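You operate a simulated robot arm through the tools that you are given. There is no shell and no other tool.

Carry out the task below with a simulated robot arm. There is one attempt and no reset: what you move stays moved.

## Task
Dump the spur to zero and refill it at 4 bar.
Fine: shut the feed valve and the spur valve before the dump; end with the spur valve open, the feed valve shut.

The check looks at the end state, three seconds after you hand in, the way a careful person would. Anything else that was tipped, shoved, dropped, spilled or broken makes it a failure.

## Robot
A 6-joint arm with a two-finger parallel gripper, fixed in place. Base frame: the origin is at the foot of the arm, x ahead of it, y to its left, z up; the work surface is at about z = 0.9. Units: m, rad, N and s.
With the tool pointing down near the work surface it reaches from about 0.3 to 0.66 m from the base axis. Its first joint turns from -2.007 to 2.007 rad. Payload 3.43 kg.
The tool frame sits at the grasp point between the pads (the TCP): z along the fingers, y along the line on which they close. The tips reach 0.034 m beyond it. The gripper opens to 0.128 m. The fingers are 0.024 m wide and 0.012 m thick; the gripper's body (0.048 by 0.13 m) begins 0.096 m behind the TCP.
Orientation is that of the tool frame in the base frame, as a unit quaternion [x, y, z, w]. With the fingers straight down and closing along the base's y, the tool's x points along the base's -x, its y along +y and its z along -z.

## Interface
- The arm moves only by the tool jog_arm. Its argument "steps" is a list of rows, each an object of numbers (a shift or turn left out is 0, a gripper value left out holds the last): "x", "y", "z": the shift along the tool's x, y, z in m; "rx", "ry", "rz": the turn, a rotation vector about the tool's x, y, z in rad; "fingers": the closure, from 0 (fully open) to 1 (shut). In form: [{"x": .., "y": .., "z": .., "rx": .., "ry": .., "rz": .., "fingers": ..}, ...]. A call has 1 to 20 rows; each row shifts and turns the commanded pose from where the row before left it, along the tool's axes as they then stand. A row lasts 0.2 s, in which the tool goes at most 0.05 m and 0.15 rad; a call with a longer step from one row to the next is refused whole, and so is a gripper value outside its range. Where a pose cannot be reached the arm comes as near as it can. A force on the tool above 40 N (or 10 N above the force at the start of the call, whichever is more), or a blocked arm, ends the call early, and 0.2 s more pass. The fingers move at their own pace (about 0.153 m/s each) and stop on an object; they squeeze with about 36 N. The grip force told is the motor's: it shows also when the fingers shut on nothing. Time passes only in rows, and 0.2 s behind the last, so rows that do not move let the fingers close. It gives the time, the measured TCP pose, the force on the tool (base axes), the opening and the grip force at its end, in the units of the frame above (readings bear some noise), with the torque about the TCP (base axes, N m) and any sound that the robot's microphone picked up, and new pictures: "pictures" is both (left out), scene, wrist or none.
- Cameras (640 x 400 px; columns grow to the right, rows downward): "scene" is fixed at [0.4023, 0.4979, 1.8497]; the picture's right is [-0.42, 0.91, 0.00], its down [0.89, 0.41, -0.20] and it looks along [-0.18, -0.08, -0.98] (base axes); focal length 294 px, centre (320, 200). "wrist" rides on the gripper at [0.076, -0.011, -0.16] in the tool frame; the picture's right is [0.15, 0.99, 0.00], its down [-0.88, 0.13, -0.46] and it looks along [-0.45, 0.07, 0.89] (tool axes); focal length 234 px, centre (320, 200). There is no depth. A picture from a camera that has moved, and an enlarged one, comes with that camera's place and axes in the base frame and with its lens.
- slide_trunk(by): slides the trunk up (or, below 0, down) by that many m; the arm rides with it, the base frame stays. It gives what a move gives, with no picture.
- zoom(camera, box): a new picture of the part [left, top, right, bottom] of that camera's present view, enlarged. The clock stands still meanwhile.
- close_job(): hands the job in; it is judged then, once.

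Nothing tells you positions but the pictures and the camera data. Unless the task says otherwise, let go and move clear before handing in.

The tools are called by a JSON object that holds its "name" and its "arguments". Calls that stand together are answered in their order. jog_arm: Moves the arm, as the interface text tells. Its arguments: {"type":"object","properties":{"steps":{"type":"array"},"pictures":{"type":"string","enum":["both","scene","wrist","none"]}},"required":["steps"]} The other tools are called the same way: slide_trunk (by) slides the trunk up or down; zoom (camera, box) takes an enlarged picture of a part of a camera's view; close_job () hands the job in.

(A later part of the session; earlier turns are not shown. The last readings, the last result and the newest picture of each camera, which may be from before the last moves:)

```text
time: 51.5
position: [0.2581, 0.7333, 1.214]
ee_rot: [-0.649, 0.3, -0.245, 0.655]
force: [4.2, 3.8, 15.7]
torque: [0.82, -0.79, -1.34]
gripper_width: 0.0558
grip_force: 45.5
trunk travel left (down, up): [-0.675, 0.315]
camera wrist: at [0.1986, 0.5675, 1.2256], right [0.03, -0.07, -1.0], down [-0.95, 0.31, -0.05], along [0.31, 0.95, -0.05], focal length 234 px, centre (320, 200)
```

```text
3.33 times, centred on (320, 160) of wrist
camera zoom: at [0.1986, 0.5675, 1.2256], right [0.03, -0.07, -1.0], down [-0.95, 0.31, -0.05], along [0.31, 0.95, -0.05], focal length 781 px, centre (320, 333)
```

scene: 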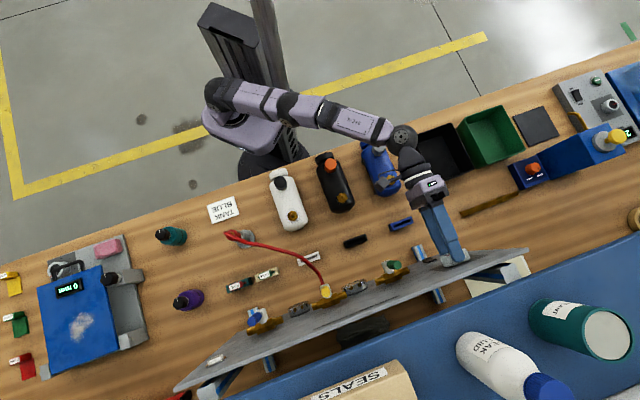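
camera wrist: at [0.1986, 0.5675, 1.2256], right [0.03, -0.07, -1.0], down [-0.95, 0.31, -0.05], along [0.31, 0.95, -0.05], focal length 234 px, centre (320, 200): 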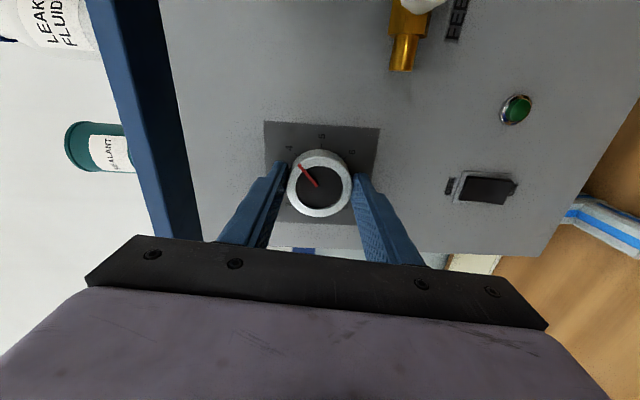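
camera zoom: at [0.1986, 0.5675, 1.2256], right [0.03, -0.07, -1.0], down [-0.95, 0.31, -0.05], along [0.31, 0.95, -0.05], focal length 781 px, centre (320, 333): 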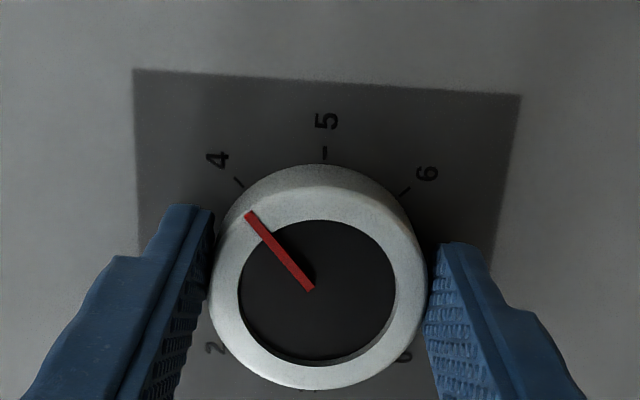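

The dial shows the pointer just short of 4: measured turn 86°, no slip. I'll add the last 4° and release.

{"name": "jog_arm", "arguments": {"steps": [{"rz": -0.07}, {}, {}], "pictures": "none"}}

{"name": "jog_arm", "arguments": {"steps": [{"fingers": 0.3}, {}]}}

{"name": "zoom", "arguments": {"camera": "wrist", "box": [240, 100, 400, 220]}}

```text
time: 52.3
position: [0.259, 0.7341, 1.2159]
ee_rot: [0.659, -0.28, 0.265, -0.646]
force: [5.8, 4.2, 16.3]
torque: [0.86, -0.77, -0.76]
gripper_width: 0.0557
grip_force: 44.9
trunk travel left (down, up): [-0.675, 0.315]
```

```text
time: 52.9
position: [0.2582, 0.7374, 1.2106]
ee_rot: [0.663, -0.278, 0.264, -0.643]
force: [0.5, -0.2, 0.2]
torque: [0.03, 0.0, -0.03]
gripper_width: 0.0896
grip_force: 0.1
trunk travel left (down, up): [-0.675, 0.315]
camera wrist: at [0.198, 0.5709, 1.227], right [0.08, -0.12, -0.99], down [-0.95, 0.3, -0.11], along [0.31, 0.95, -0.09], focal length 234 px, centre (320, 200)
```

scene: 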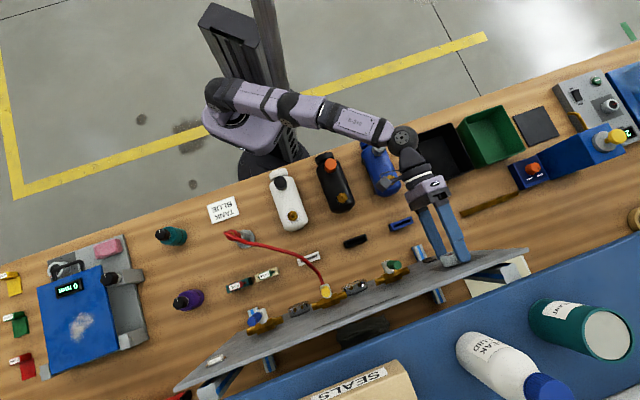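
wrist: 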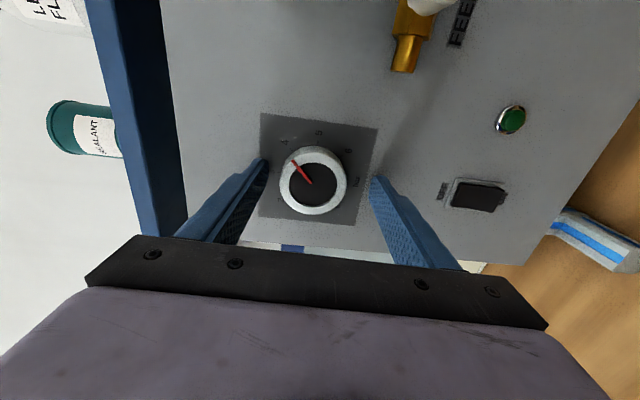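

```text
3.33 times, centred on (320, 160) of wrist
camera zoom: at [0.198, 0.5709, 1.227], right [0.08, -0.12, -0.99], down [-0.95, 0.3, -0.11], along [0.31, 0.95, -0.09], focal length 781 px, centre (320, 333)
```

zoom: 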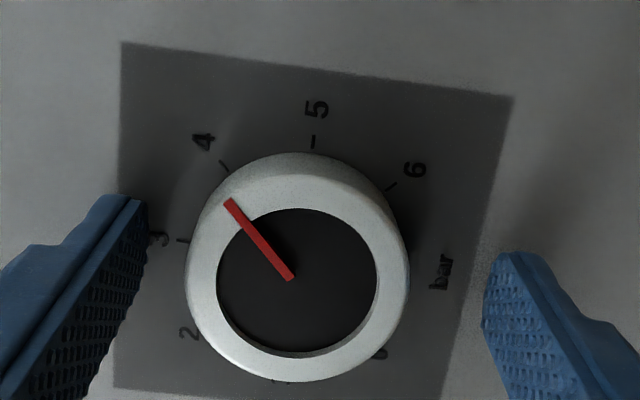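

The pointer now sits on 4 exactly as it earlier sat on 6. I'll retreat, roll back and move right toward DUMP, checking the gauges on the way.

{"name": "jog_arm", "arguments": {"steps": [{"z": -0.04}, {"z": -0.04}, {"z": -0.03}, {"rz": 0.145, "fingers": 1}, {"rz": 0.145}, {"rz": 0.145}, {"rz": 0.145}, {"rz": 0.145}, {"rz": 0.145}, {"rz": 0.145}, {"rz": 0.145}, {"rz": 0.145}, {"rz": 0.145}, {"rz": 0.12}]}}

```text
time: 55.9
position: [0.1801, 0.6583, 1.2147]
ee_rot: [-0.27, 0.665, 0.27, 0.642]
force: [0.0, -0.2, -1.2]
torque: [0.0, -0.01, 0.01]
gripper_width: 0.0
grip_force: 32.7
trunk travel left (down, up): [-0.675, 0.315]
camera wrist: at [0.0713, 0.5371, 1.1452], right [-0.7, 0.7, -0.14], down [-0.39, -0.22, 0.9], along [0.6, 0.68, 0.42], focal length 234 px, centre (320, 200)
```

scene: 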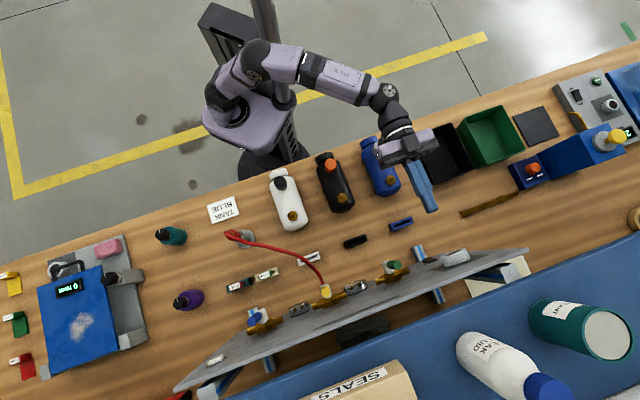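
wrist: 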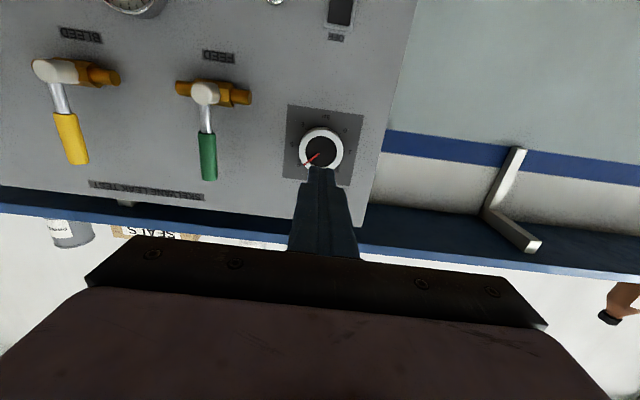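

FEED is clearly upright like BLEED. I'll lift above the lever tops and travel right in stages.

{"name": "jog_arm", "arguments": {"steps": [{"x": -0.04}, {"x": -0.035}, {"y": -0.045}, {"y": -0.045}, {"y": -0.045}, {"y": -0.045}], "pictures": "none"}}

{"name": "jog_arm", "arguments": {"steps": [{"y": -0.045}, {"y": -0.045}]}}

```text
time: 57.3
position: [0.3102, 0.5304, 1.2895]
ee_rot: [-0.27, 0.664, 0.269, 0.643]
force: [0.6, 0.2, -0.3]
torque: [0.02, 0.0, 0.03]
gripper_width: 0.0
grip_force: 32.7
trunk travel left (down, up): [-0.675, 0.315]
```

```text
time: 57.9
position: [0.3738, 0.4675, 1.2909]
ee_rot: [-0.271, 0.665, 0.269, 0.643]
force: [-0.5, 0.8, -0.4]
torque: [-0.02, 0.03, 0.01]
gripper_width: 0.0001
grip_force: 32.2
trunk travel left (down, up): [-0.675, 0.315]
camera wrist: at [0.2658, 0.3457, 1.2202], right [-0.7, 0.7, -0.14], down [-0.39, -0.22, 0.89], along [0.6, 0.68, 0.42], focal length 234 px, centre (320, 200)
```

scene: 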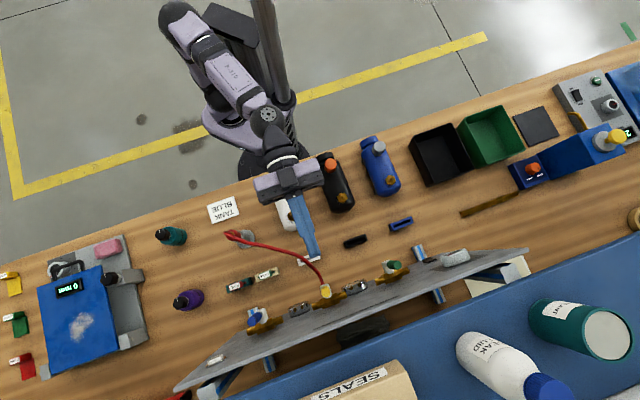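
wrist: 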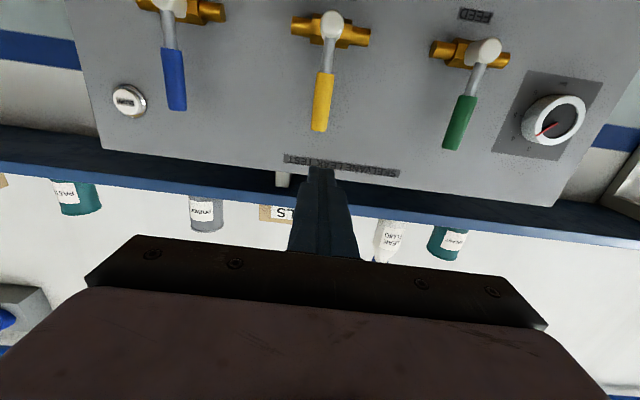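

{"name": "jog_arm", "arguments": {"steps": [{"y": -0.0472}, {"y": -0.0472}, {"y": -0.0472}, {"y": -0.0472}, {"y": -0.0472}]}}

```text
time: 59.1
position: [0.54, 0.305, 1.2865]
ee_rot: [-0.27, 0.664, 0.268, 0.643]
force: [0.7, -0.2, 0.3]
torque: [0.01, 0.0, 0.04]
gripper_width: 0.0
grip_force: 32.7
out of reach, approached as far as the arm can: row 3
trunk travel left (down, up): [-0.675, 0.315]
camera wrist: at [0.4324, 0.1836, 1.2176], right [-0.7, 0.7, -0.14], down [-0.39, -0.22, 0.89], along [0.6, 0.68, 0.43], focal length 234 px, centre (320, 200)
```

scene: 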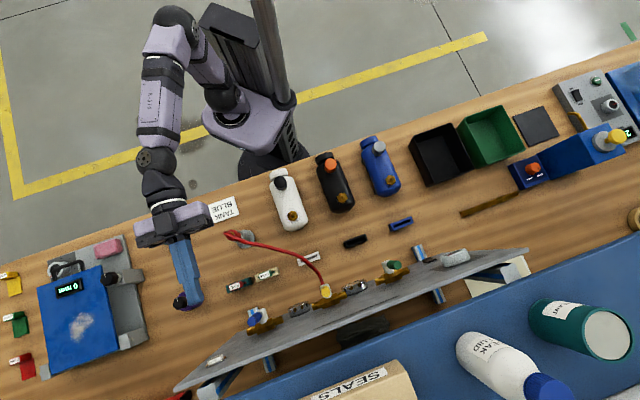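
wrist: 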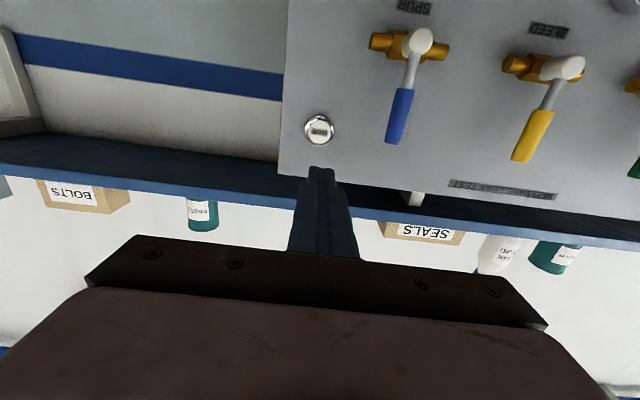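

DUMP is dead ahead (H≈-0.171, z≈1.263). I'll line up and approach.

{"name": "jog_arm", "arguments": {"steps": [{"x": 0.021, "y": -0.005}, {"z": 0.03}, {"z": 0.03}, {"z": 0.025}]}}

{"name": "zoom", "arguments": {"camera": "wrist", "box": [260, 90, 420, 200]}}

```text
time: 60.1
position: [0.6031, 0.3572, 1.263]
ee_rot: [-0.271, 0.665, 0.268, 0.642]
force: [0.0, 0.4, 0.3]
torque: [-0.03, 0.02, -0.01]
gripper_width: 0.0
grip_force: 32.8
trunk travel left (down, up): [-0.675, 0.315]
camera wrist: at [0.4957, 0.2355, 1.1939], right [-0.7, 0.7, -0.14], down [-0.39, -0.21, 0.9], along [0.6, 0.68, 0.42], focal length 234 px, centre (320, 200)
```

scene: 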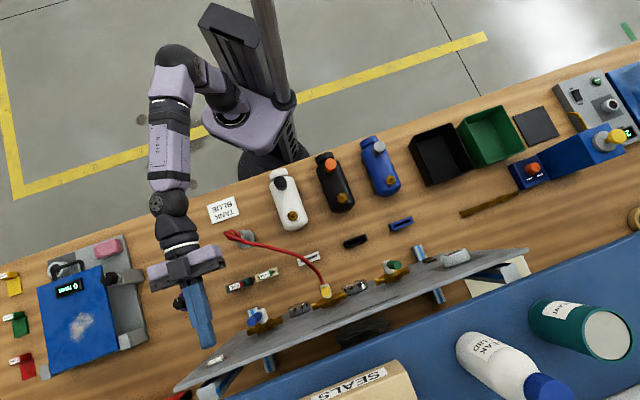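
wrist: 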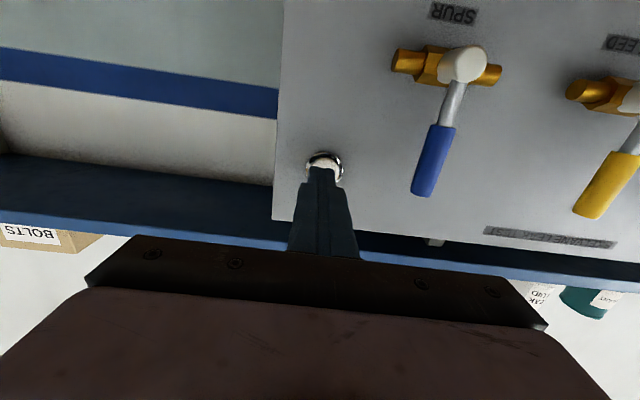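

```text
3.64 times, centred on (340, 145) of wrist
camera zoom: at [0.4957, 0.2355, 1.1939], right [-0.7, 0.7, -0.14], down [-0.39, -0.21, 0.9], along [0.6, 0.68, 0.42], focal length 852 px, centre (247, 400)
```

zoom: 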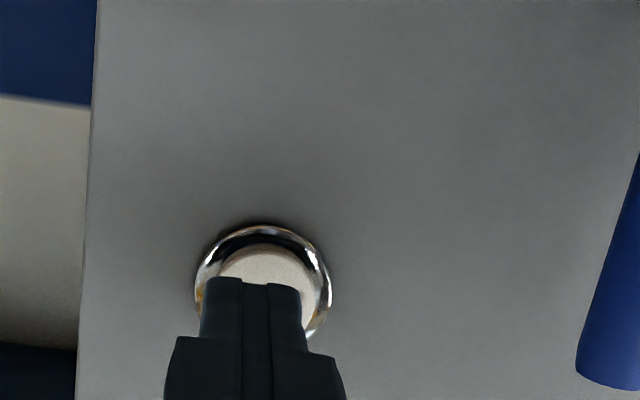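

{"name": "jog_arm", "arguments": {"steps": [{"y": 0.005, "x": -0.002}, {"z": 0.015}, {"z": 0.005}, {"z": 0.003}, {"z": 0.003}, {}]}}

{"name": "zoom", "arguments": {"camera": "wrist", "box": [260, 90, 420, 200]}}

```text
time: 61.5
position: [0.6152, 0.3757, 1.2641]
ee_rot: [-0.27, 0.664, 0.269, 0.643]
force: [-3.0, -2.4, 0.9]
torque: [0.03, 0.0, 0.04]
gripper_width: 0.0
grip_force: 33.1
trunk travel left (down, up): [-0.675, 0.315]
heard: click
camera wrist: at [0.5084, 0.2553, 1.1937], right [-0.7, 0.7, -0.14], down [-0.39, -0.22, 0.89], along [0.6, 0.68, 0.43], focal length 234 px, centre (320, 200)
```

scene: 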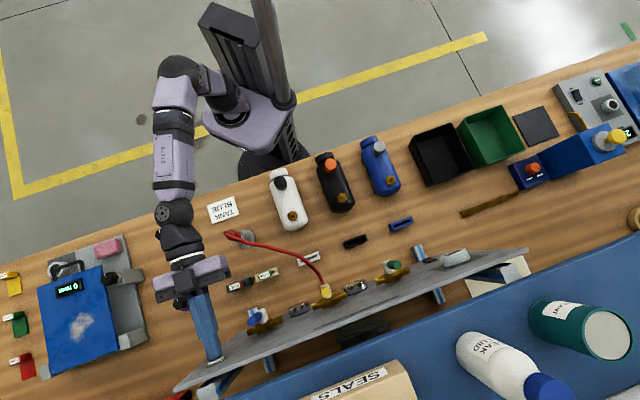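
wrist: 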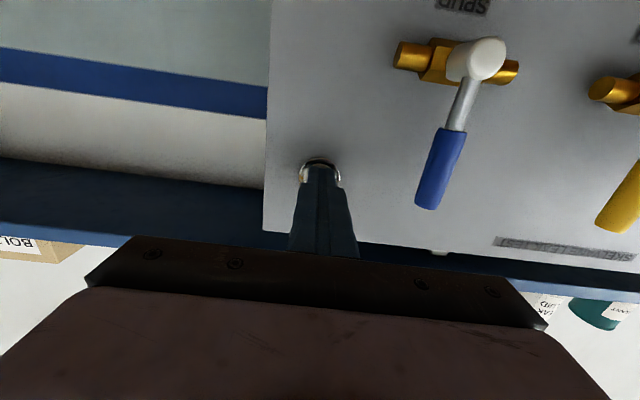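

```text
3.64 times, centred on (340, 145) of wrist
camera zoom: at [0.5084, 0.2553, 1.1937], right [-0.7, 0.7, -0.14], down [-0.39, -0.22, 0.89], along [0.6, 0.68, 0.43], focal length 852 px, centre (247, 400)
```

zoom: 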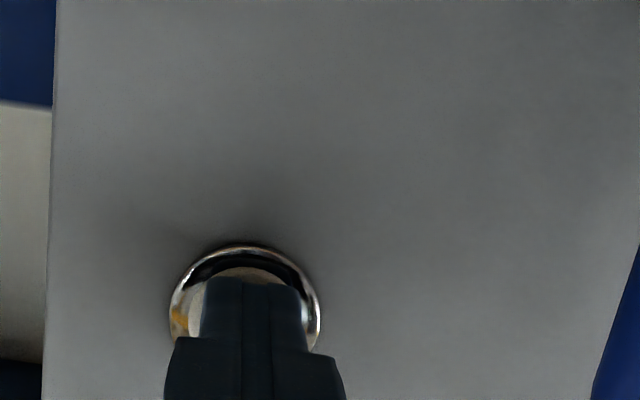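

A click was heard, so the button is pressed. I'll press a hair further and hold it for a few seconds so the spur empties.

{"name": "jog_arm", "arguments": {"steps": [{"z": 0.002}, {}, {}, {}, {}, {}, {}, {}, {}, {}, {}, {}, {}, {}, {}, {}, {}, {}, {}, {}], "pictures": "none"}}

{"name": "jog_arm", "arguments": {"steps": [{}, {}, {}, {}, {}, {}, {}, {}, {}, {}, {}, {}, {}, {}, {}], "pictures": "none"}}

{"name": "jog_arm", "arguments": {"steps": [{"z": -0.03}, {"z": -0.04}, {"z": -0.04}]}}

```text
time: 65.7
position: [0.617, 0.3766, 1.2631]
ee_rot: [-0.27, 0.664, 0.269, 0.644]
force: [-5.4, -4.5, -0.1]
torque: [0.05, -0.06, 0.02]
gripper_width: 0.0001
grip_force: 33.0
trunk travel left (down, up): [-0.675, 0.315]
```

```text
time: 68.9
position: [0.6168, 0.3763, 1.2653]
ee_rot: [-0.27, 0.664, 0.268, 0.644]
force: [-4.3, -4.6, 1.1]
torque: [0.05, -0.07, 0.01]
gripper_width: 0.0
grip_force: 33.1
trunk travel left (down, up): [-0.675, 0.315]
```

```text
time: 69.7
position: [0.5399, 0.2969, 1.2627]
ee_rot: [-0.271, 0.664, 0.269, 0.643]
force: [-0.1, -0.5, 0.3]
torque: [0.02, 0.0, 0.04]
gripper_width: 0.0001
grip_force: 33.2
trunk travel left (down, up): [-0.675, 0.315]
camera wrist: at [0.4316, 0.1755, 1.1923], right [-0.7, 0.7, -0.14], down [-0.39, -0.22, 0.89], along [0.6, 0.68, 0.43], focal length 234 px, centre (320, 200)
```

scene: 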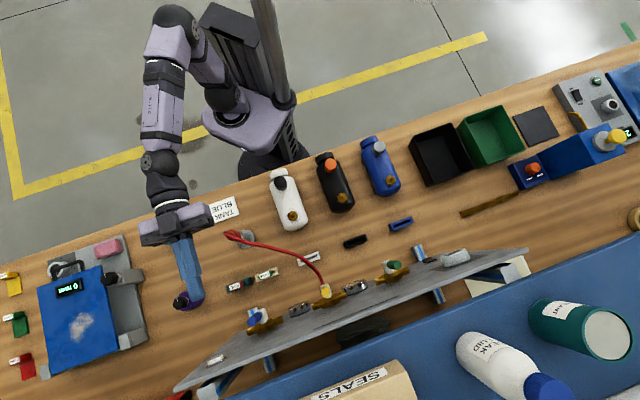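
wrist: 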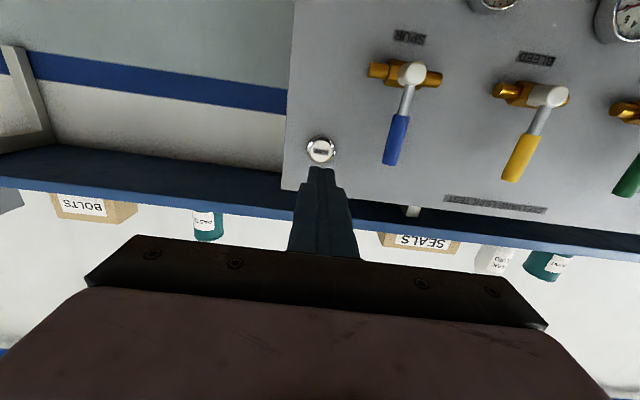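

The DUMP button was held about 8 s. Now I'll pitch down to see the gauges.

{"name": "jog_arm", "arguments": {"steps": [{"ry": 0.14}, {"ry": 0.14}, {"ry": 0.14}], "pictures": "wrist"}}

{"name": "zoom", "arguments": {"camera": "wrist", "box": [420, 20, 640, 160]}}

```text
time: 70.5
position: [0.5393, 0.3023, 1.2655]
ee_rot: [-0.321, 0.784, 0.207, 0.489]
force: [0.7, -0.5, 0.8]
torque: [0.0, 0.01, 0.0]
gripper_width: 0.0
grip_force: 32.7
trunk travel left (down, up): [-0.675, 0.315]
camera wrist: at [0.4217, 0.1686, 1.2676], right [-0.74, 0.66, -0.12], down [-0.1, 0.07, 0.99], along [0.66, 0.75, 0.02], focal length 234 px, centre (320, 200)
```

wrist: 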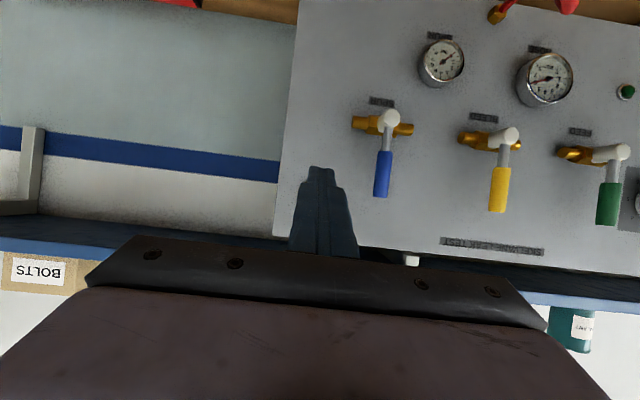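

```text
2.86 times, centred on (530, 90) of wrist
camera zoom: at [0.4217, 0.1686, 1.2676], right [-0.74, 0.66, -0.12], down [-0.1, 0.07, 0.99], along [0.66, 0.75, 0.02], focal length 669 px, centre (-280, 514)
```

zoom: 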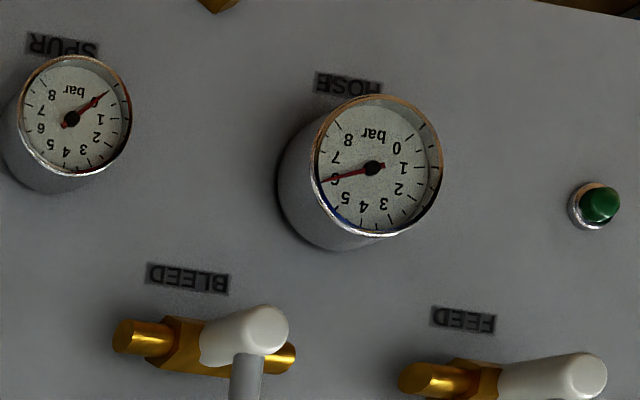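

SPUR now reads 0 and HOSE still holds 6. Next I'll open FEED with the regulator at 4 and SPUR still shut to see what the hose does, so I'm travelling left above the levers.

{"name": "jog_arm", "arguments": {"steps": [{"x": -0.0315, "z": -0.0152}, {"y": 0.045}, {"y": 0.045}, {"y": 0.045}, {"y": 0.045}, {"y": 0.045}, {"y": 0.045}, {"y": 0.045}, {"y": 0.045}, {"y": 0.045}, {"y": 0.02}]}}

```text
time: 72.9
position: [0.4621, 0.3411, 1.2562]
ee_rot: [-0.324, 0.78, 0.213, 0.49]
force: [0.0, 0.2, 0.3]
torque: [-0.03, 0.0, 0.02]
gripper_width: 0.0
grip_force: 33.2
out of reach, approached as far as the arm can: row 3, 4, 5, 6, 7, 8, 9, 10, 11
trunk travel left (down, up): [-0.675, 0.315]
camera wrist: at [0.3457, 0.2075, 1.2581], right [-0.75, 0.65, -0.12], down [-0.11, 0.06, 0.99], along [0.65, 0.76, 0.03], focal length 234 px, centre (320, 200)
```

scene: 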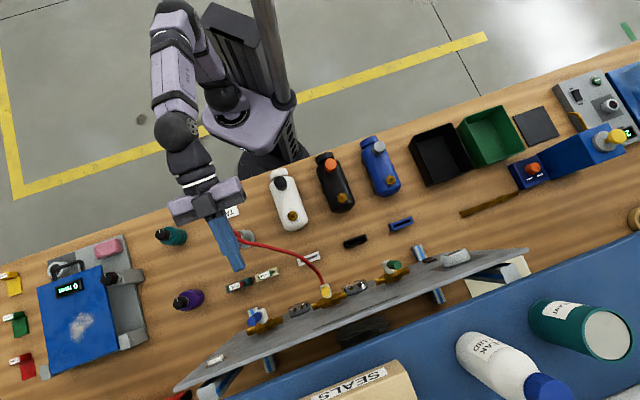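
wrist: 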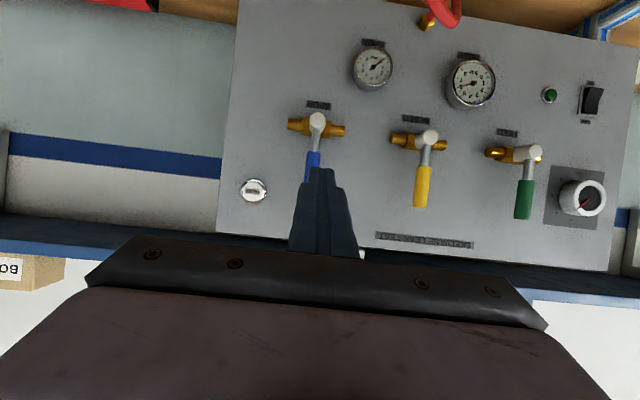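

The arm hit its inner limit in this posture. I'll level the tool at a slightly larger distance, as on the trip over, and retry.

{"name": "jog_arm", "arguments": {"steps": [{"x": -0.045, "z": -0.01}, {"ry": -0.14}, {"ry": -0.14}, {"ry": -0.14}, {"y": 0.04}, {"y": 0.04}]}}

```text
time: 74.3
position: [0.4269, 0.3853, 1.3112]
ee_rot: [-0.274, 0.67, 0.293, 0.625]
force: [-0.1, 0.3, -0.2]
torque: [-0.01, 0.02, -0.01]
gripper_width: 0.0
grip_force: 33.0
out of reach, approached as far as the arm can: row 1, 4, 6
trunk travel left (down, up): [-0.675, 0.315]
camera wrist: at [0.3215, 0.2605, 1.2435], right [-0.74, 0.67, -0.1], down [-0.34, -0.25, 0.91], along [0.58, 0.7, 0.41], focal length 234 px, centre (320, 200)
```

scene: 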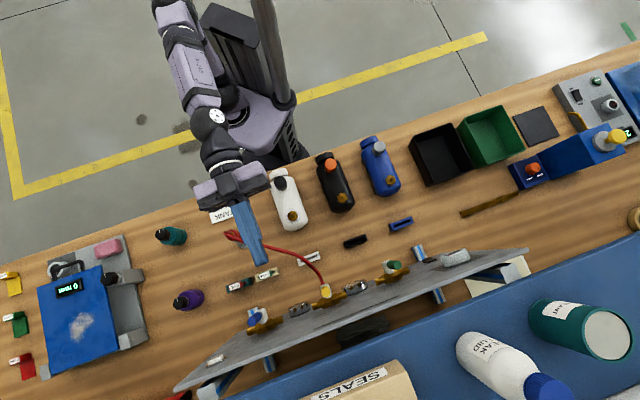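
wrist: 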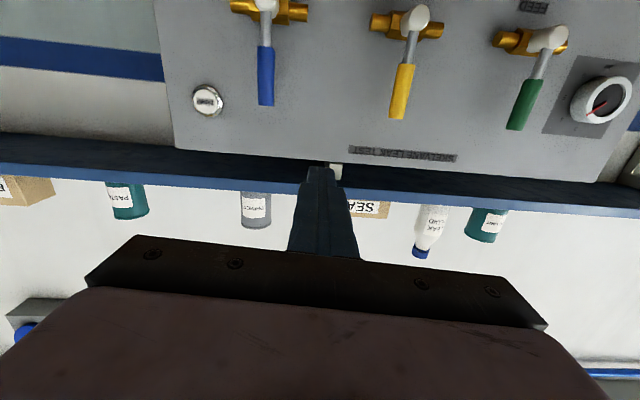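

{"name": "jog_arm", "arguments": {"steps": [{"y": 0.04, "z": 0.008}, {"y": 0.04, "z": 0.008}, {"y": 0.04, "z": 0.004}, {"y": 0.04}, {"y": 0.04}, {"y": 0.04}]}}

```text
time: 75.7
position: [0.2546, 0.5758, 1.3016]
ee_rot: [-0.286, 0.681, 0.267, 0.619]
force: [-0.2, 0.4, -0.4]
torque: [-0.01, 0.01, -0.04]
gripper_width: 0.0001
grip_force: 33.2
out of reach, approached as far as the arm can: row 1
trunk travel left (down, up): [-0.675, 0.315]
camera wrist: at [0.1458, 0.4497, 1.2419], right [-0.72, 0.68, -0.14], down [-0.35, -0.18, 0.92], along [0.6, 0.71, 0.37], focal length 234 px, centre (320, 200)
```

scene: 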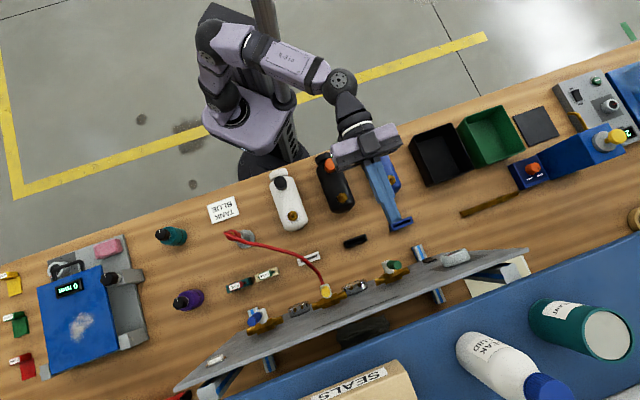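
wrist: 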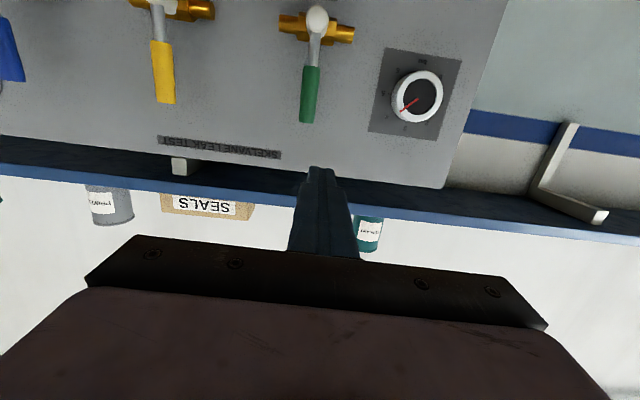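

{"name": "jog_arm", "arguments": {"steps": [{"x": 0.029, "y": 0.0143}, {"x": 0.0292, "y": 0.014}, {"z": 0.036}, {"z": 0.036}, {"z": 0.036}]}}

```text
time: 76.9
position: [0.3075, 0.6704, 1.2351]
ee_rot: [-0.286, 0.681, 0.267, 0.619]
force: [0.0, -0.4, 0.4]
torque: [-0.03, 0.02, -0.04]
gripper_width: 0.0
grip_force: 33.2
trunk travel left (down, up): [-0.675, 0.315]
camera wrist: at [0.1997, 0.5443, 1.1746], right [-0.72, 0.68, -0.14], down [-0.35, -0.18, 0.92], along [0.6, 0.71, 0.37], focal length 234 px, centre (320, 200)
```

scene: 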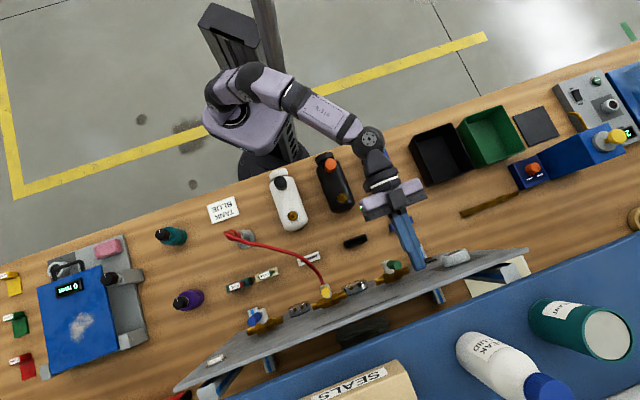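
wrist: 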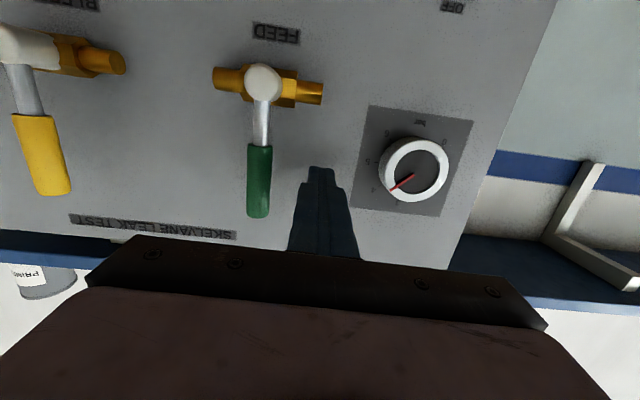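

The pusher sits to the left of the green lever. I'll push it right and down along the arc to open FEED.

{"name": "jog_arm", "arguments": {"steps": [{"y": -0.0246, "x": 0.001}, {"y": -0.016, "x": -0.004}, {"y": -0.018, "x": 0.001}, {"y": -0.018, "x": 0.005}], "pictures": "none"}}

{"name": "jog_arm", "arguments": {"steps": [{"y": -0.017, "x": 0.011}, {"y": -0.013, "x": 0.016}, {"y": -0.009, "x": 0.02}, {"y": -0.001, "x": 0.005}]}}

```text
time: 77.9
position: [0.3601, 0.6141, 1.2314]
ee_rot: [-0.285, 0.681, 0.267, 0.619]
force: [0.1, 0.4, 0.9]
torque: [-0.01, 0.01, 0.03]
gripper_width: 0.0001
grip_force: 33.0
trunk travel left (down, up): [-0.675, 0.315]
```

```text
time: 78.9
position: [0.3833, 0.5849, 1.188]
ee_rot: [-0.283, 0.676, 0.27, 0.625]
force: [2.9, 9.7, 26.3]
torque: [0.39, -0.26, 0.28]
gripper_width: 0.0
grip_force: 33.2
trunk travel left (down, up): [-0.675, 0.315]
camera wrist: at [0.2761, 0.4593, 1.1254], right [-0.72, 0.68, -0.13], down [-0.36, -0.2, 0.91], along [0.59, 0.71, 0.38], focal length 234 px, centre (320, 200)
```

scene: 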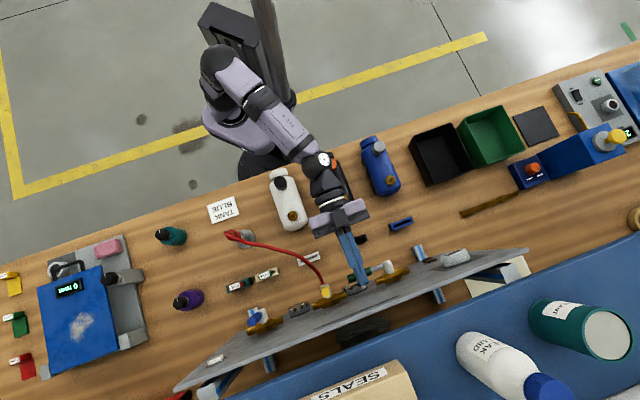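
wrist: 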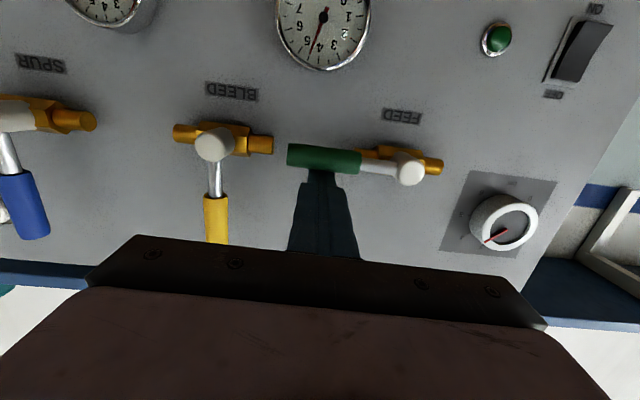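

FEED is open and the HOSE needle is already falling, so the regulator relieves. I'll ease off and watch it.

{"name": "jog_arm", "arguments": {"steps": [{"x": -0.01}, {}, {}, {}, {}, {}, {}, {}, {}, {}], "pictures": "wrist"}}

{"name": "zoom", "arguments": {"camera": "wrist", "box": [260, 0, 390, 80]}}

```text
time: 81.1
position: [0.3854, 0.5857, 1.1885]
ee_rot: [-0.285, 0.681, 0.266, 0.619]
force: [-2.6, -1.7, 7.1]
torque: [0.05, -0.05, 0.0]
gripper_width: 0.0002
grip_force: 33.3
trunk travel left (down, up): [-0.675, 0.315]
camera wrist: at [0.2767, 0.459, 1.1287], right [-0.72, 0.68, -0.14], down [-0.35, -0.19, 0.92], along [0.6, 0.71, 0.37], focal length 234 px, centre (320, 200)
```

wrist: 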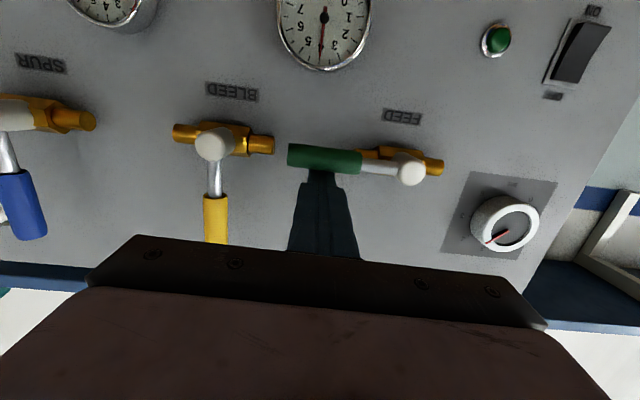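

```text
4.92 times, centred on (325, 40) of wrist
camera zoom: at [0.2767, 0.459, 1.1287], right [-0.72, 0.68, -0.14], down [-0.35, -0.19, 0.92], along [0.6, 0.71, 0.37], focal length 1153 px, centre (295, 988)
```

zoom: 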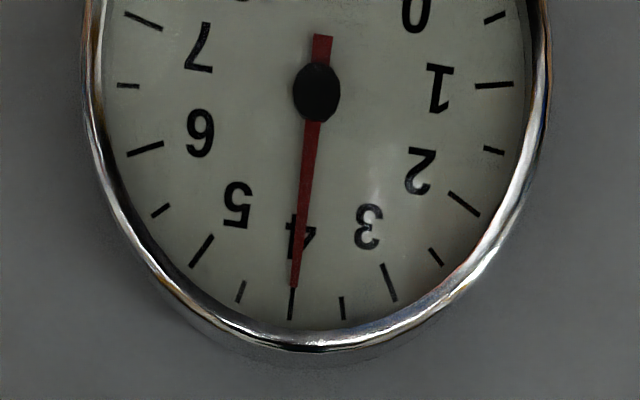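

HOSE has settled at exactly 4 bar. Next I'll open SPUR: retreat, lift, and travel right to the left side of the blue lever.

{"name": "jog_arm", "arguments": {"steps": [{"x": -0.03}, {"z": -0.03}, {"z": -0.03}, {"z": -0.03, "x": -0.02}, {"x": -0.04}, {"x": -0.02}, {"y": -0.04}, {"y": -0.04}, {"y": -0.04}]}}

```text
time: 83.1
position: [0.4178, 0.4432, 1.307]
ee_rot: [-0.286, 0.681, 0.268, 0.619]
force: [-1.2, 0.0, 0.4]
torque: [0.03, -0.01, 0.04]
gripper_width: 0.0
grip_force: 33.0
trunk travel left (down, up): [-0.675, 0.315]
camera wrist: at [0.31, 0.3162, 1.2462], right [-0.72, 0.68, -0.14], down [-0.35, -0.19, 0.92], along [0.6, 0.71, 0.37], focal length 234 px, centre (320, 200)
```

scene: 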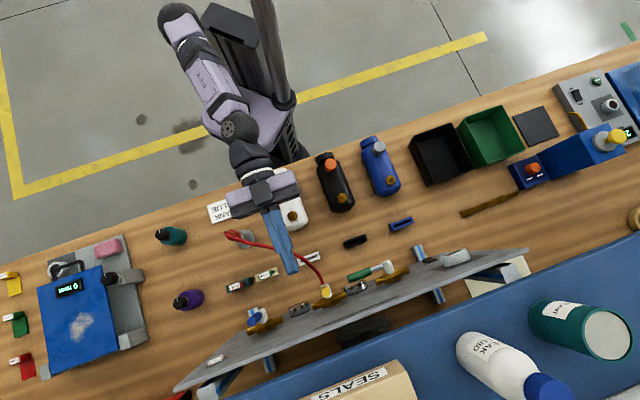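
wrist: 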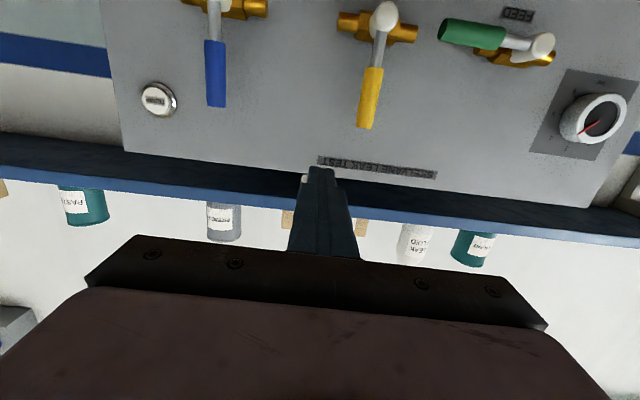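

{"name": "jog_arm", "arguments": {"steps": [{"y": -0.028, "z": 0.025}, {"y": -0.027, "z": 0.025}, {"ry": 0.13}, {"ry": 0.13}, {"ry": 0.13}, {"ry": 0.12}]}}

```text
time: 84.5
position: [0.4906, 0.4412, 1.2931]
ee_rot: [-0.345, 0.816, 0.186, 0.425]
force: [0.2, 0.3, 0.5]
torque: [-0.01, 0.01, 0.03]
gripper_width: 0.0003
grip_force: 33.4
out of reach, approached as far as the arm can: row 6
trunk travel left (down, up): [-0.675, 0.315]
camera wrist: at [0.3775, 0.3076, 1.3229], right [-0.77, 0.63, -0.11], down [0.0, 0.17, 0.98], along [0.64, 0.76, -0.13], focal length 234 px, centre (320, 200)
```

scene: 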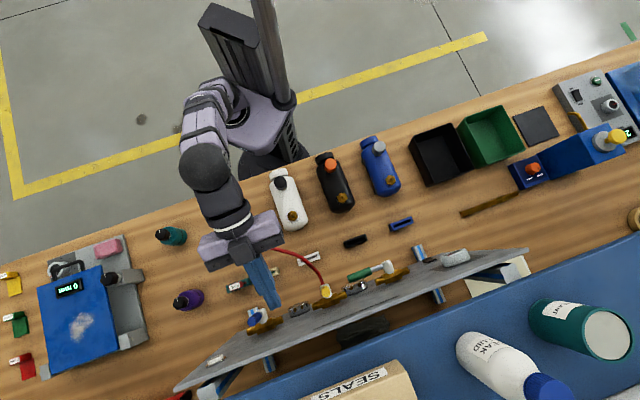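
wrist: 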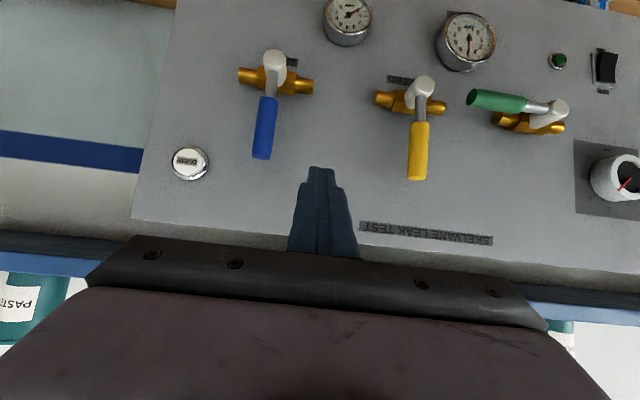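

The blue lever is upright at H≈-0.089. I'll descend to its left side and sweep it right and down with the hand pitched, so the camera stays above the hose.

{"name": "jog_arm", "arguments": {"steps": [{"x": 0.0119, "y": -0.0035, "z": 0.0259}, {"x": 0.0119, "y": -0.0035, "z": 0.0259}]}}

```text
time: 85.1
position: [0.5155, 0.4571, 1.2457]
ee_rot: [-0.344, 0.815, 0.187, 0.428]
force: [0.0, -0.6, -0.2]
torque: [0.04, 0.02, -0.03]
gripper_width: 0.0
grip_force: 32.7
trunk travel left (down, up): [-0.675, 0.315]
camera wrist: at [0.4015, 0.3236, 1.2736], right [-0.77, 0.63, -0.11], down [0.0, 0.17, 0.99], along [0.64, 0.76, -0.13], focal length 234 px, centre (320, 200)
```

scene: 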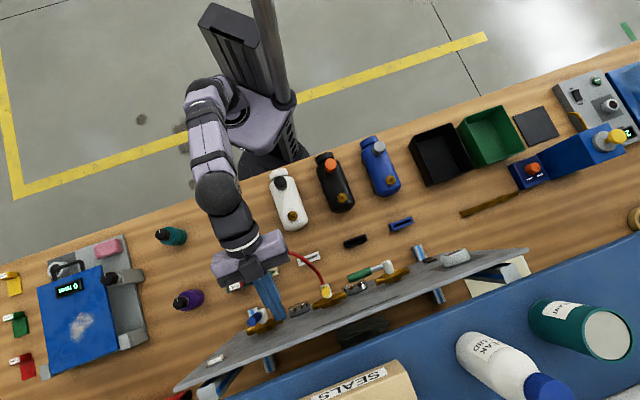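
wrist: 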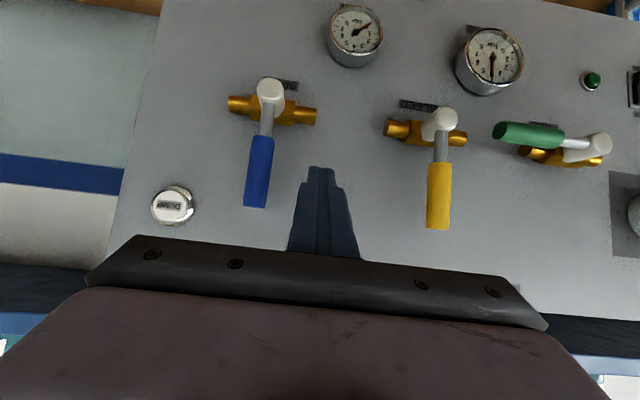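

{"name": "jog_arm", "arguments": {"steps": [{"y": -0.025}, {"y": -0.015, "x": -0.0033, "z": -0.0023}, {"y": -0.0166}, {"y": -0.0177, "x": 0.0036, "z": 0.0025}]}}

```text
time: 86.1
position: [0.5665, 0.4045, 1.2454]
ee_rot: [-0.344, 0.815, 0.186, 0.428]
force: [-0.1, -0.6, 0.0]
torque: [0.02, 0.03, 0.01]
gripper_width: 0.0
grip_force: 33.0
trunk travel left (down, up): [-0.675, 0.315]
camera wrist: at [0.454, 0.2712, 1.2744], right [-0.77, 0.63, -0.11], down [0.0, 0.17, 0.98], along [0.64, 0.76, -0.13], focal length 234 px, centre (320, 200)
```

scene: 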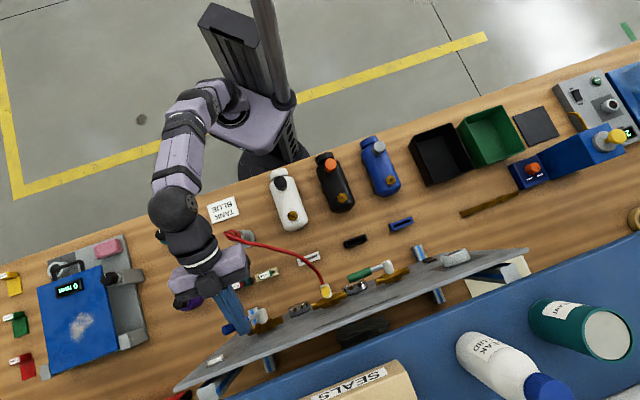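
wrist: 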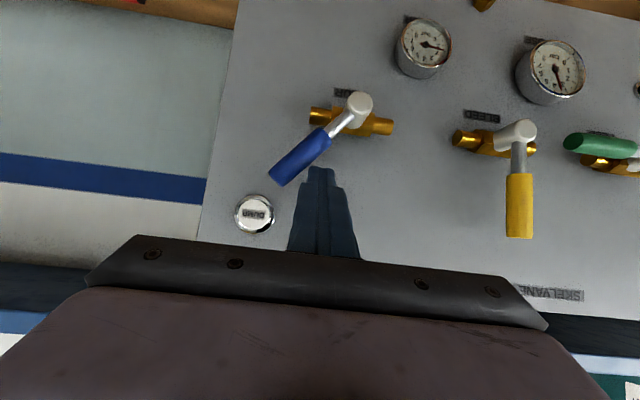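

The spur is filling as the valve opens, with the SPUR needle rising and HOSE dipping. I'll complete the sweep.

{"name": "jog_arm", "arguments": {"steps": [{"y": -0.0163, "x": 0.0076, "z": 0.0053}, {"y": -0.0141, "x": 0.0123, "z": 0.0086}, {"y": -0.0093, "x": 0.015, "z": 0.0104}, {"y": -0.001, "x": 0.005, "z": 0.0035}, {}]}}

```text
time: 87.3
position: [0.5964, 0.3781, 1.1995]
ee_rot: [-0.344, 0.814, 0.187, 0.431]
force: [3.7, 2.4, 7.6]
torque: [0.16, -0.11, 0.07]
gripper_width: 0.0002
grip_force: 32.3
trunk travel left (down, up): [-0.675, 0.315]
camera wrist: at [0.4827, 0.2444, 1.2264], right [-0.77, 0.63, -0.11], down [-0.01, 0.17, 0.99], along [0.64, 0.76, -0.13], focal length 234 px, centre (320, 200)
```

scene: 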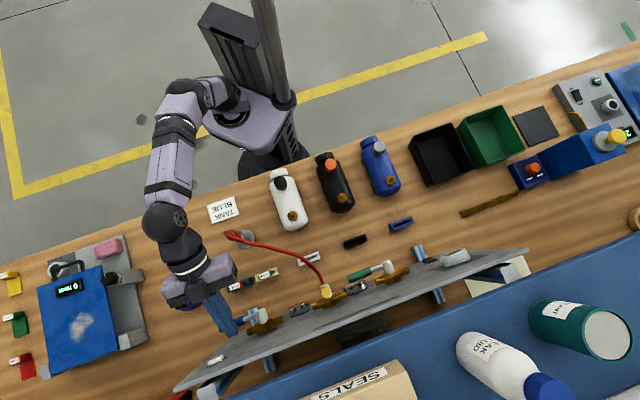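
wrist: 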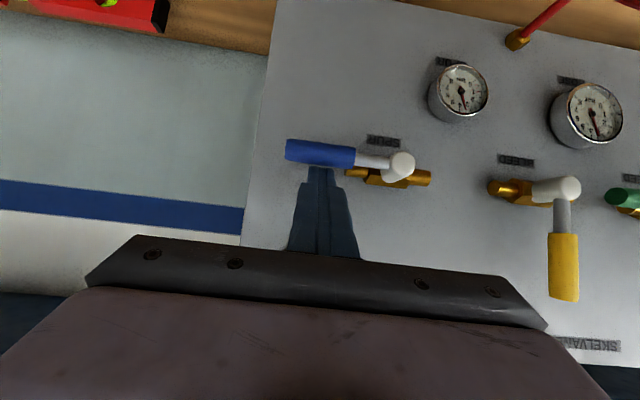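

{"name": "jog_arm", "arguments": {"steps": [{"x": 0.0033, "z": 0.0023}, {"x": 0.0033, "z": 0.0023}, {}, {}, {}, {}]}}

{"name": "zoom", "arguments": {"camera": "wrist", "box": [420, 40, 640, 160]}}

{"name": "zoom", "arguments": {"camera": "wrist", "box": [260, 110, 460, 210]}}

```text
time: 88.7
position: [0.5961, 0.3786, 1.1967]
ee_rot: [-0.342, 0.811, 0.187, 0.437]
force: [4.4, 5.4, 26.1]
torque: [0.49, -0.32, 0.14]
gripper_width: 0.0
grip_force: 33.8
trunk travel left (down, up): [-0.675, 0.315]
camera wrist: at [0.482, 0.2444, 1.223], right [-0.77, 0.63, -0.12], down [-0.02, 0.16, 0.99], along [0.64, 0.76, -0.11], focal length 234 px, centre (320, 200)
```

scene: 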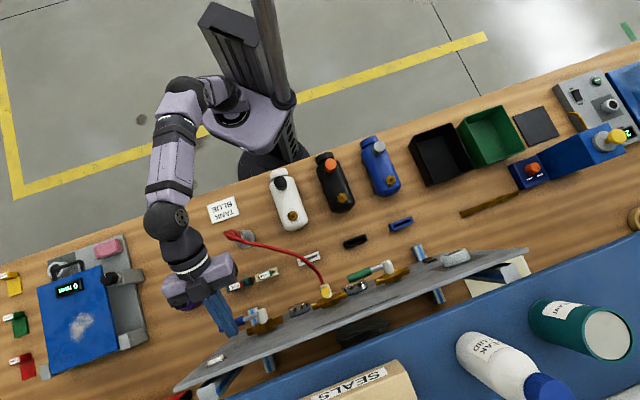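
wrist: 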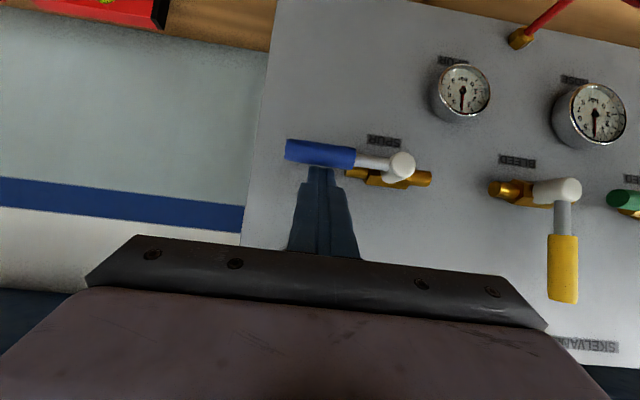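

```text
2.91 times, centred on (530, 100) of wrist
camera zoom: at [0.482, 0.2444, 1.223], right [-0.77, 0.63, -0.12], down [-0.02, 0.16, 0.99], along [0.64, 0.76, -0.11], focal length 681 px, centre (-291, 491)
```

zoom: 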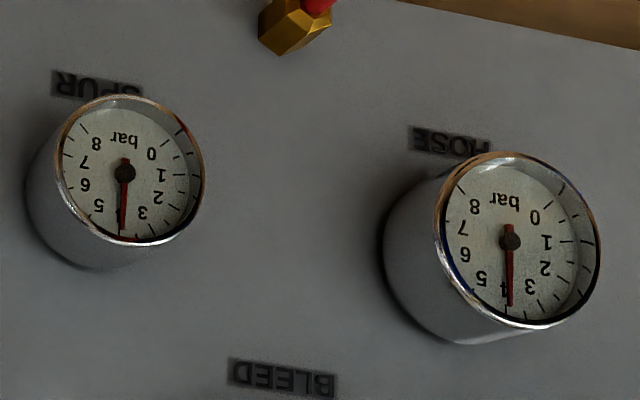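

```text
3.20 times, centred on (360, 160) of wrist
camera zoom: at [0.482, 0.2444, 1.223], right [-0.77, 0.63, -0.12], down [-0.02, 0.16, 0.99], along [0.64, 0.76, -0.11], focal length 749 px, centre (192, 328)
```

zoom: 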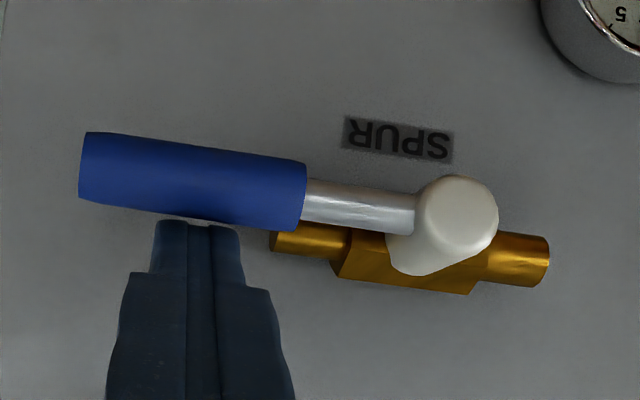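

Both gauges read 4 bar with SPUR fully open. Now I'll shut FEED: retreat up and back, then travel left.

{"name": "jog_arm", "arguments": {"steps": [{"x": -0.0099, "z": -0.0068}, {"x": -0.02, "z": -0.014}, {"x": 0.0256, "z": -0.037}, {"x": 0.02, "z": -0.03}, {"x": -0.031, "z": -0.0214}, {"x": -0.031, "z": -0.0214}, {"ry": -0.14}, {"ry": -0.14}, {"ry": -0.14}, {"ry": -0.1}]}}

```text
time: 90.9
position: [0.541, 0.318, 1.3003]
ee_rot: [-0.285, 0.678, 0.267, 0.622]
force: [-0.3, -0.5, 0.4]
torque: [0.0, 0.02, 0.01]
gripper_width: 0.0
grip_force: 32.9
trunk travel left (down, up): [-0.675, 0.315]
camera wrist: at [0.4338, 0.1916, 1.2378], right [-0.72, 0.68, -0.14], down [-0.35, -0.19, 0.92], along [0.6, 0.71, 0.38], focal length 234 px, centre (320, 200)
```

scene: 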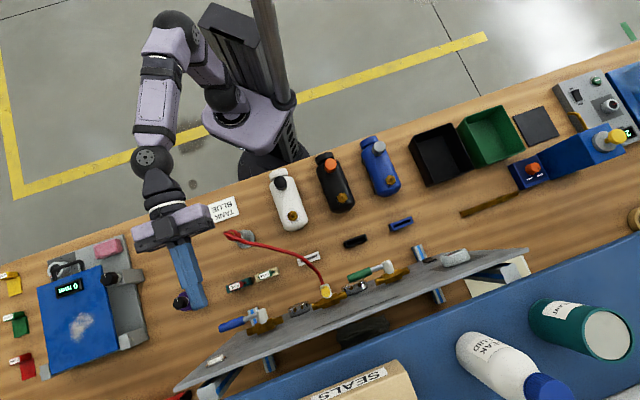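
wrist: 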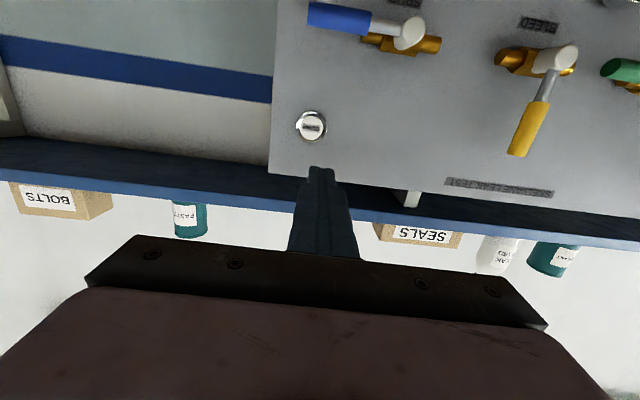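

{"name": "jog_arm", "arguments": {"steps": [{"y": 0.042, "z": 0.003}, {"y": 0.042, "z": 0.003}, {"y": 0.042, "z": 0.003}, {"y": 0.042, "z": 0.003}, {"y": 0.042}, {"y": 0.042}, {"y": 0.042}, {"y": 0.042}]}}

```text
time: 92.7
position: [0.3203, 0.5467, 1.2947]
ee_rot: [-0.285, 0.678, 0.268, 0.623]
force: [0.2, 0.6, -0.1]
torque: [0.03, -0.01, -0.02]
gripper_width: 0.0
grip_force: 33.0
out of reach, approached as far as the arm can: row 3, 4
trunk travel left (down, up): [-0.675, 0.315]
camera wrist: at [0.2134, 0.4202, 1.2335], right [-0.72, 0.68, -0.14], down [-0.35, -0.19, 0.92], along [0.6, 0.71, 0.38], focal length 234 px, centre (320, 200)
```

scene: 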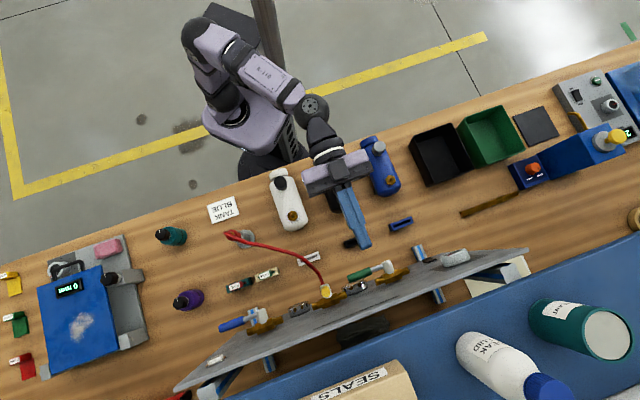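
wrist: 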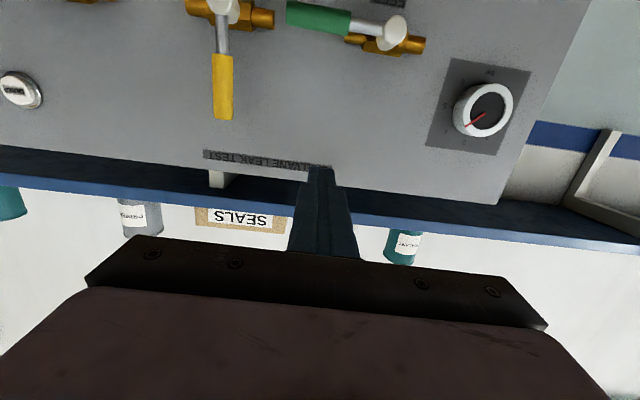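

I'm left of centre above the green lever. I'll pitch slightly and descend in front of it, staying clear of the handle.

{"name": "jog_arm", "arguments": {"steps": [{"ry": 0.11}, {"ry": 0.11}, {"x": 0.02, "z": 0.006, "y": 0.008}], "pictures": "none"}}

```text
time: 93.5
position: [0.3142, 0.5505, 1.2754]
ee_rot: [-0.313, 0.742, 0.236, 0.544]
force: [0.4, 0.4, 0.1]
torque: [-0.03, 0.02, -0.01]
gripper_width: 0.0001
grip_force: 32.9
trunk travel left (down, up): [-0.675, 0.315]
```

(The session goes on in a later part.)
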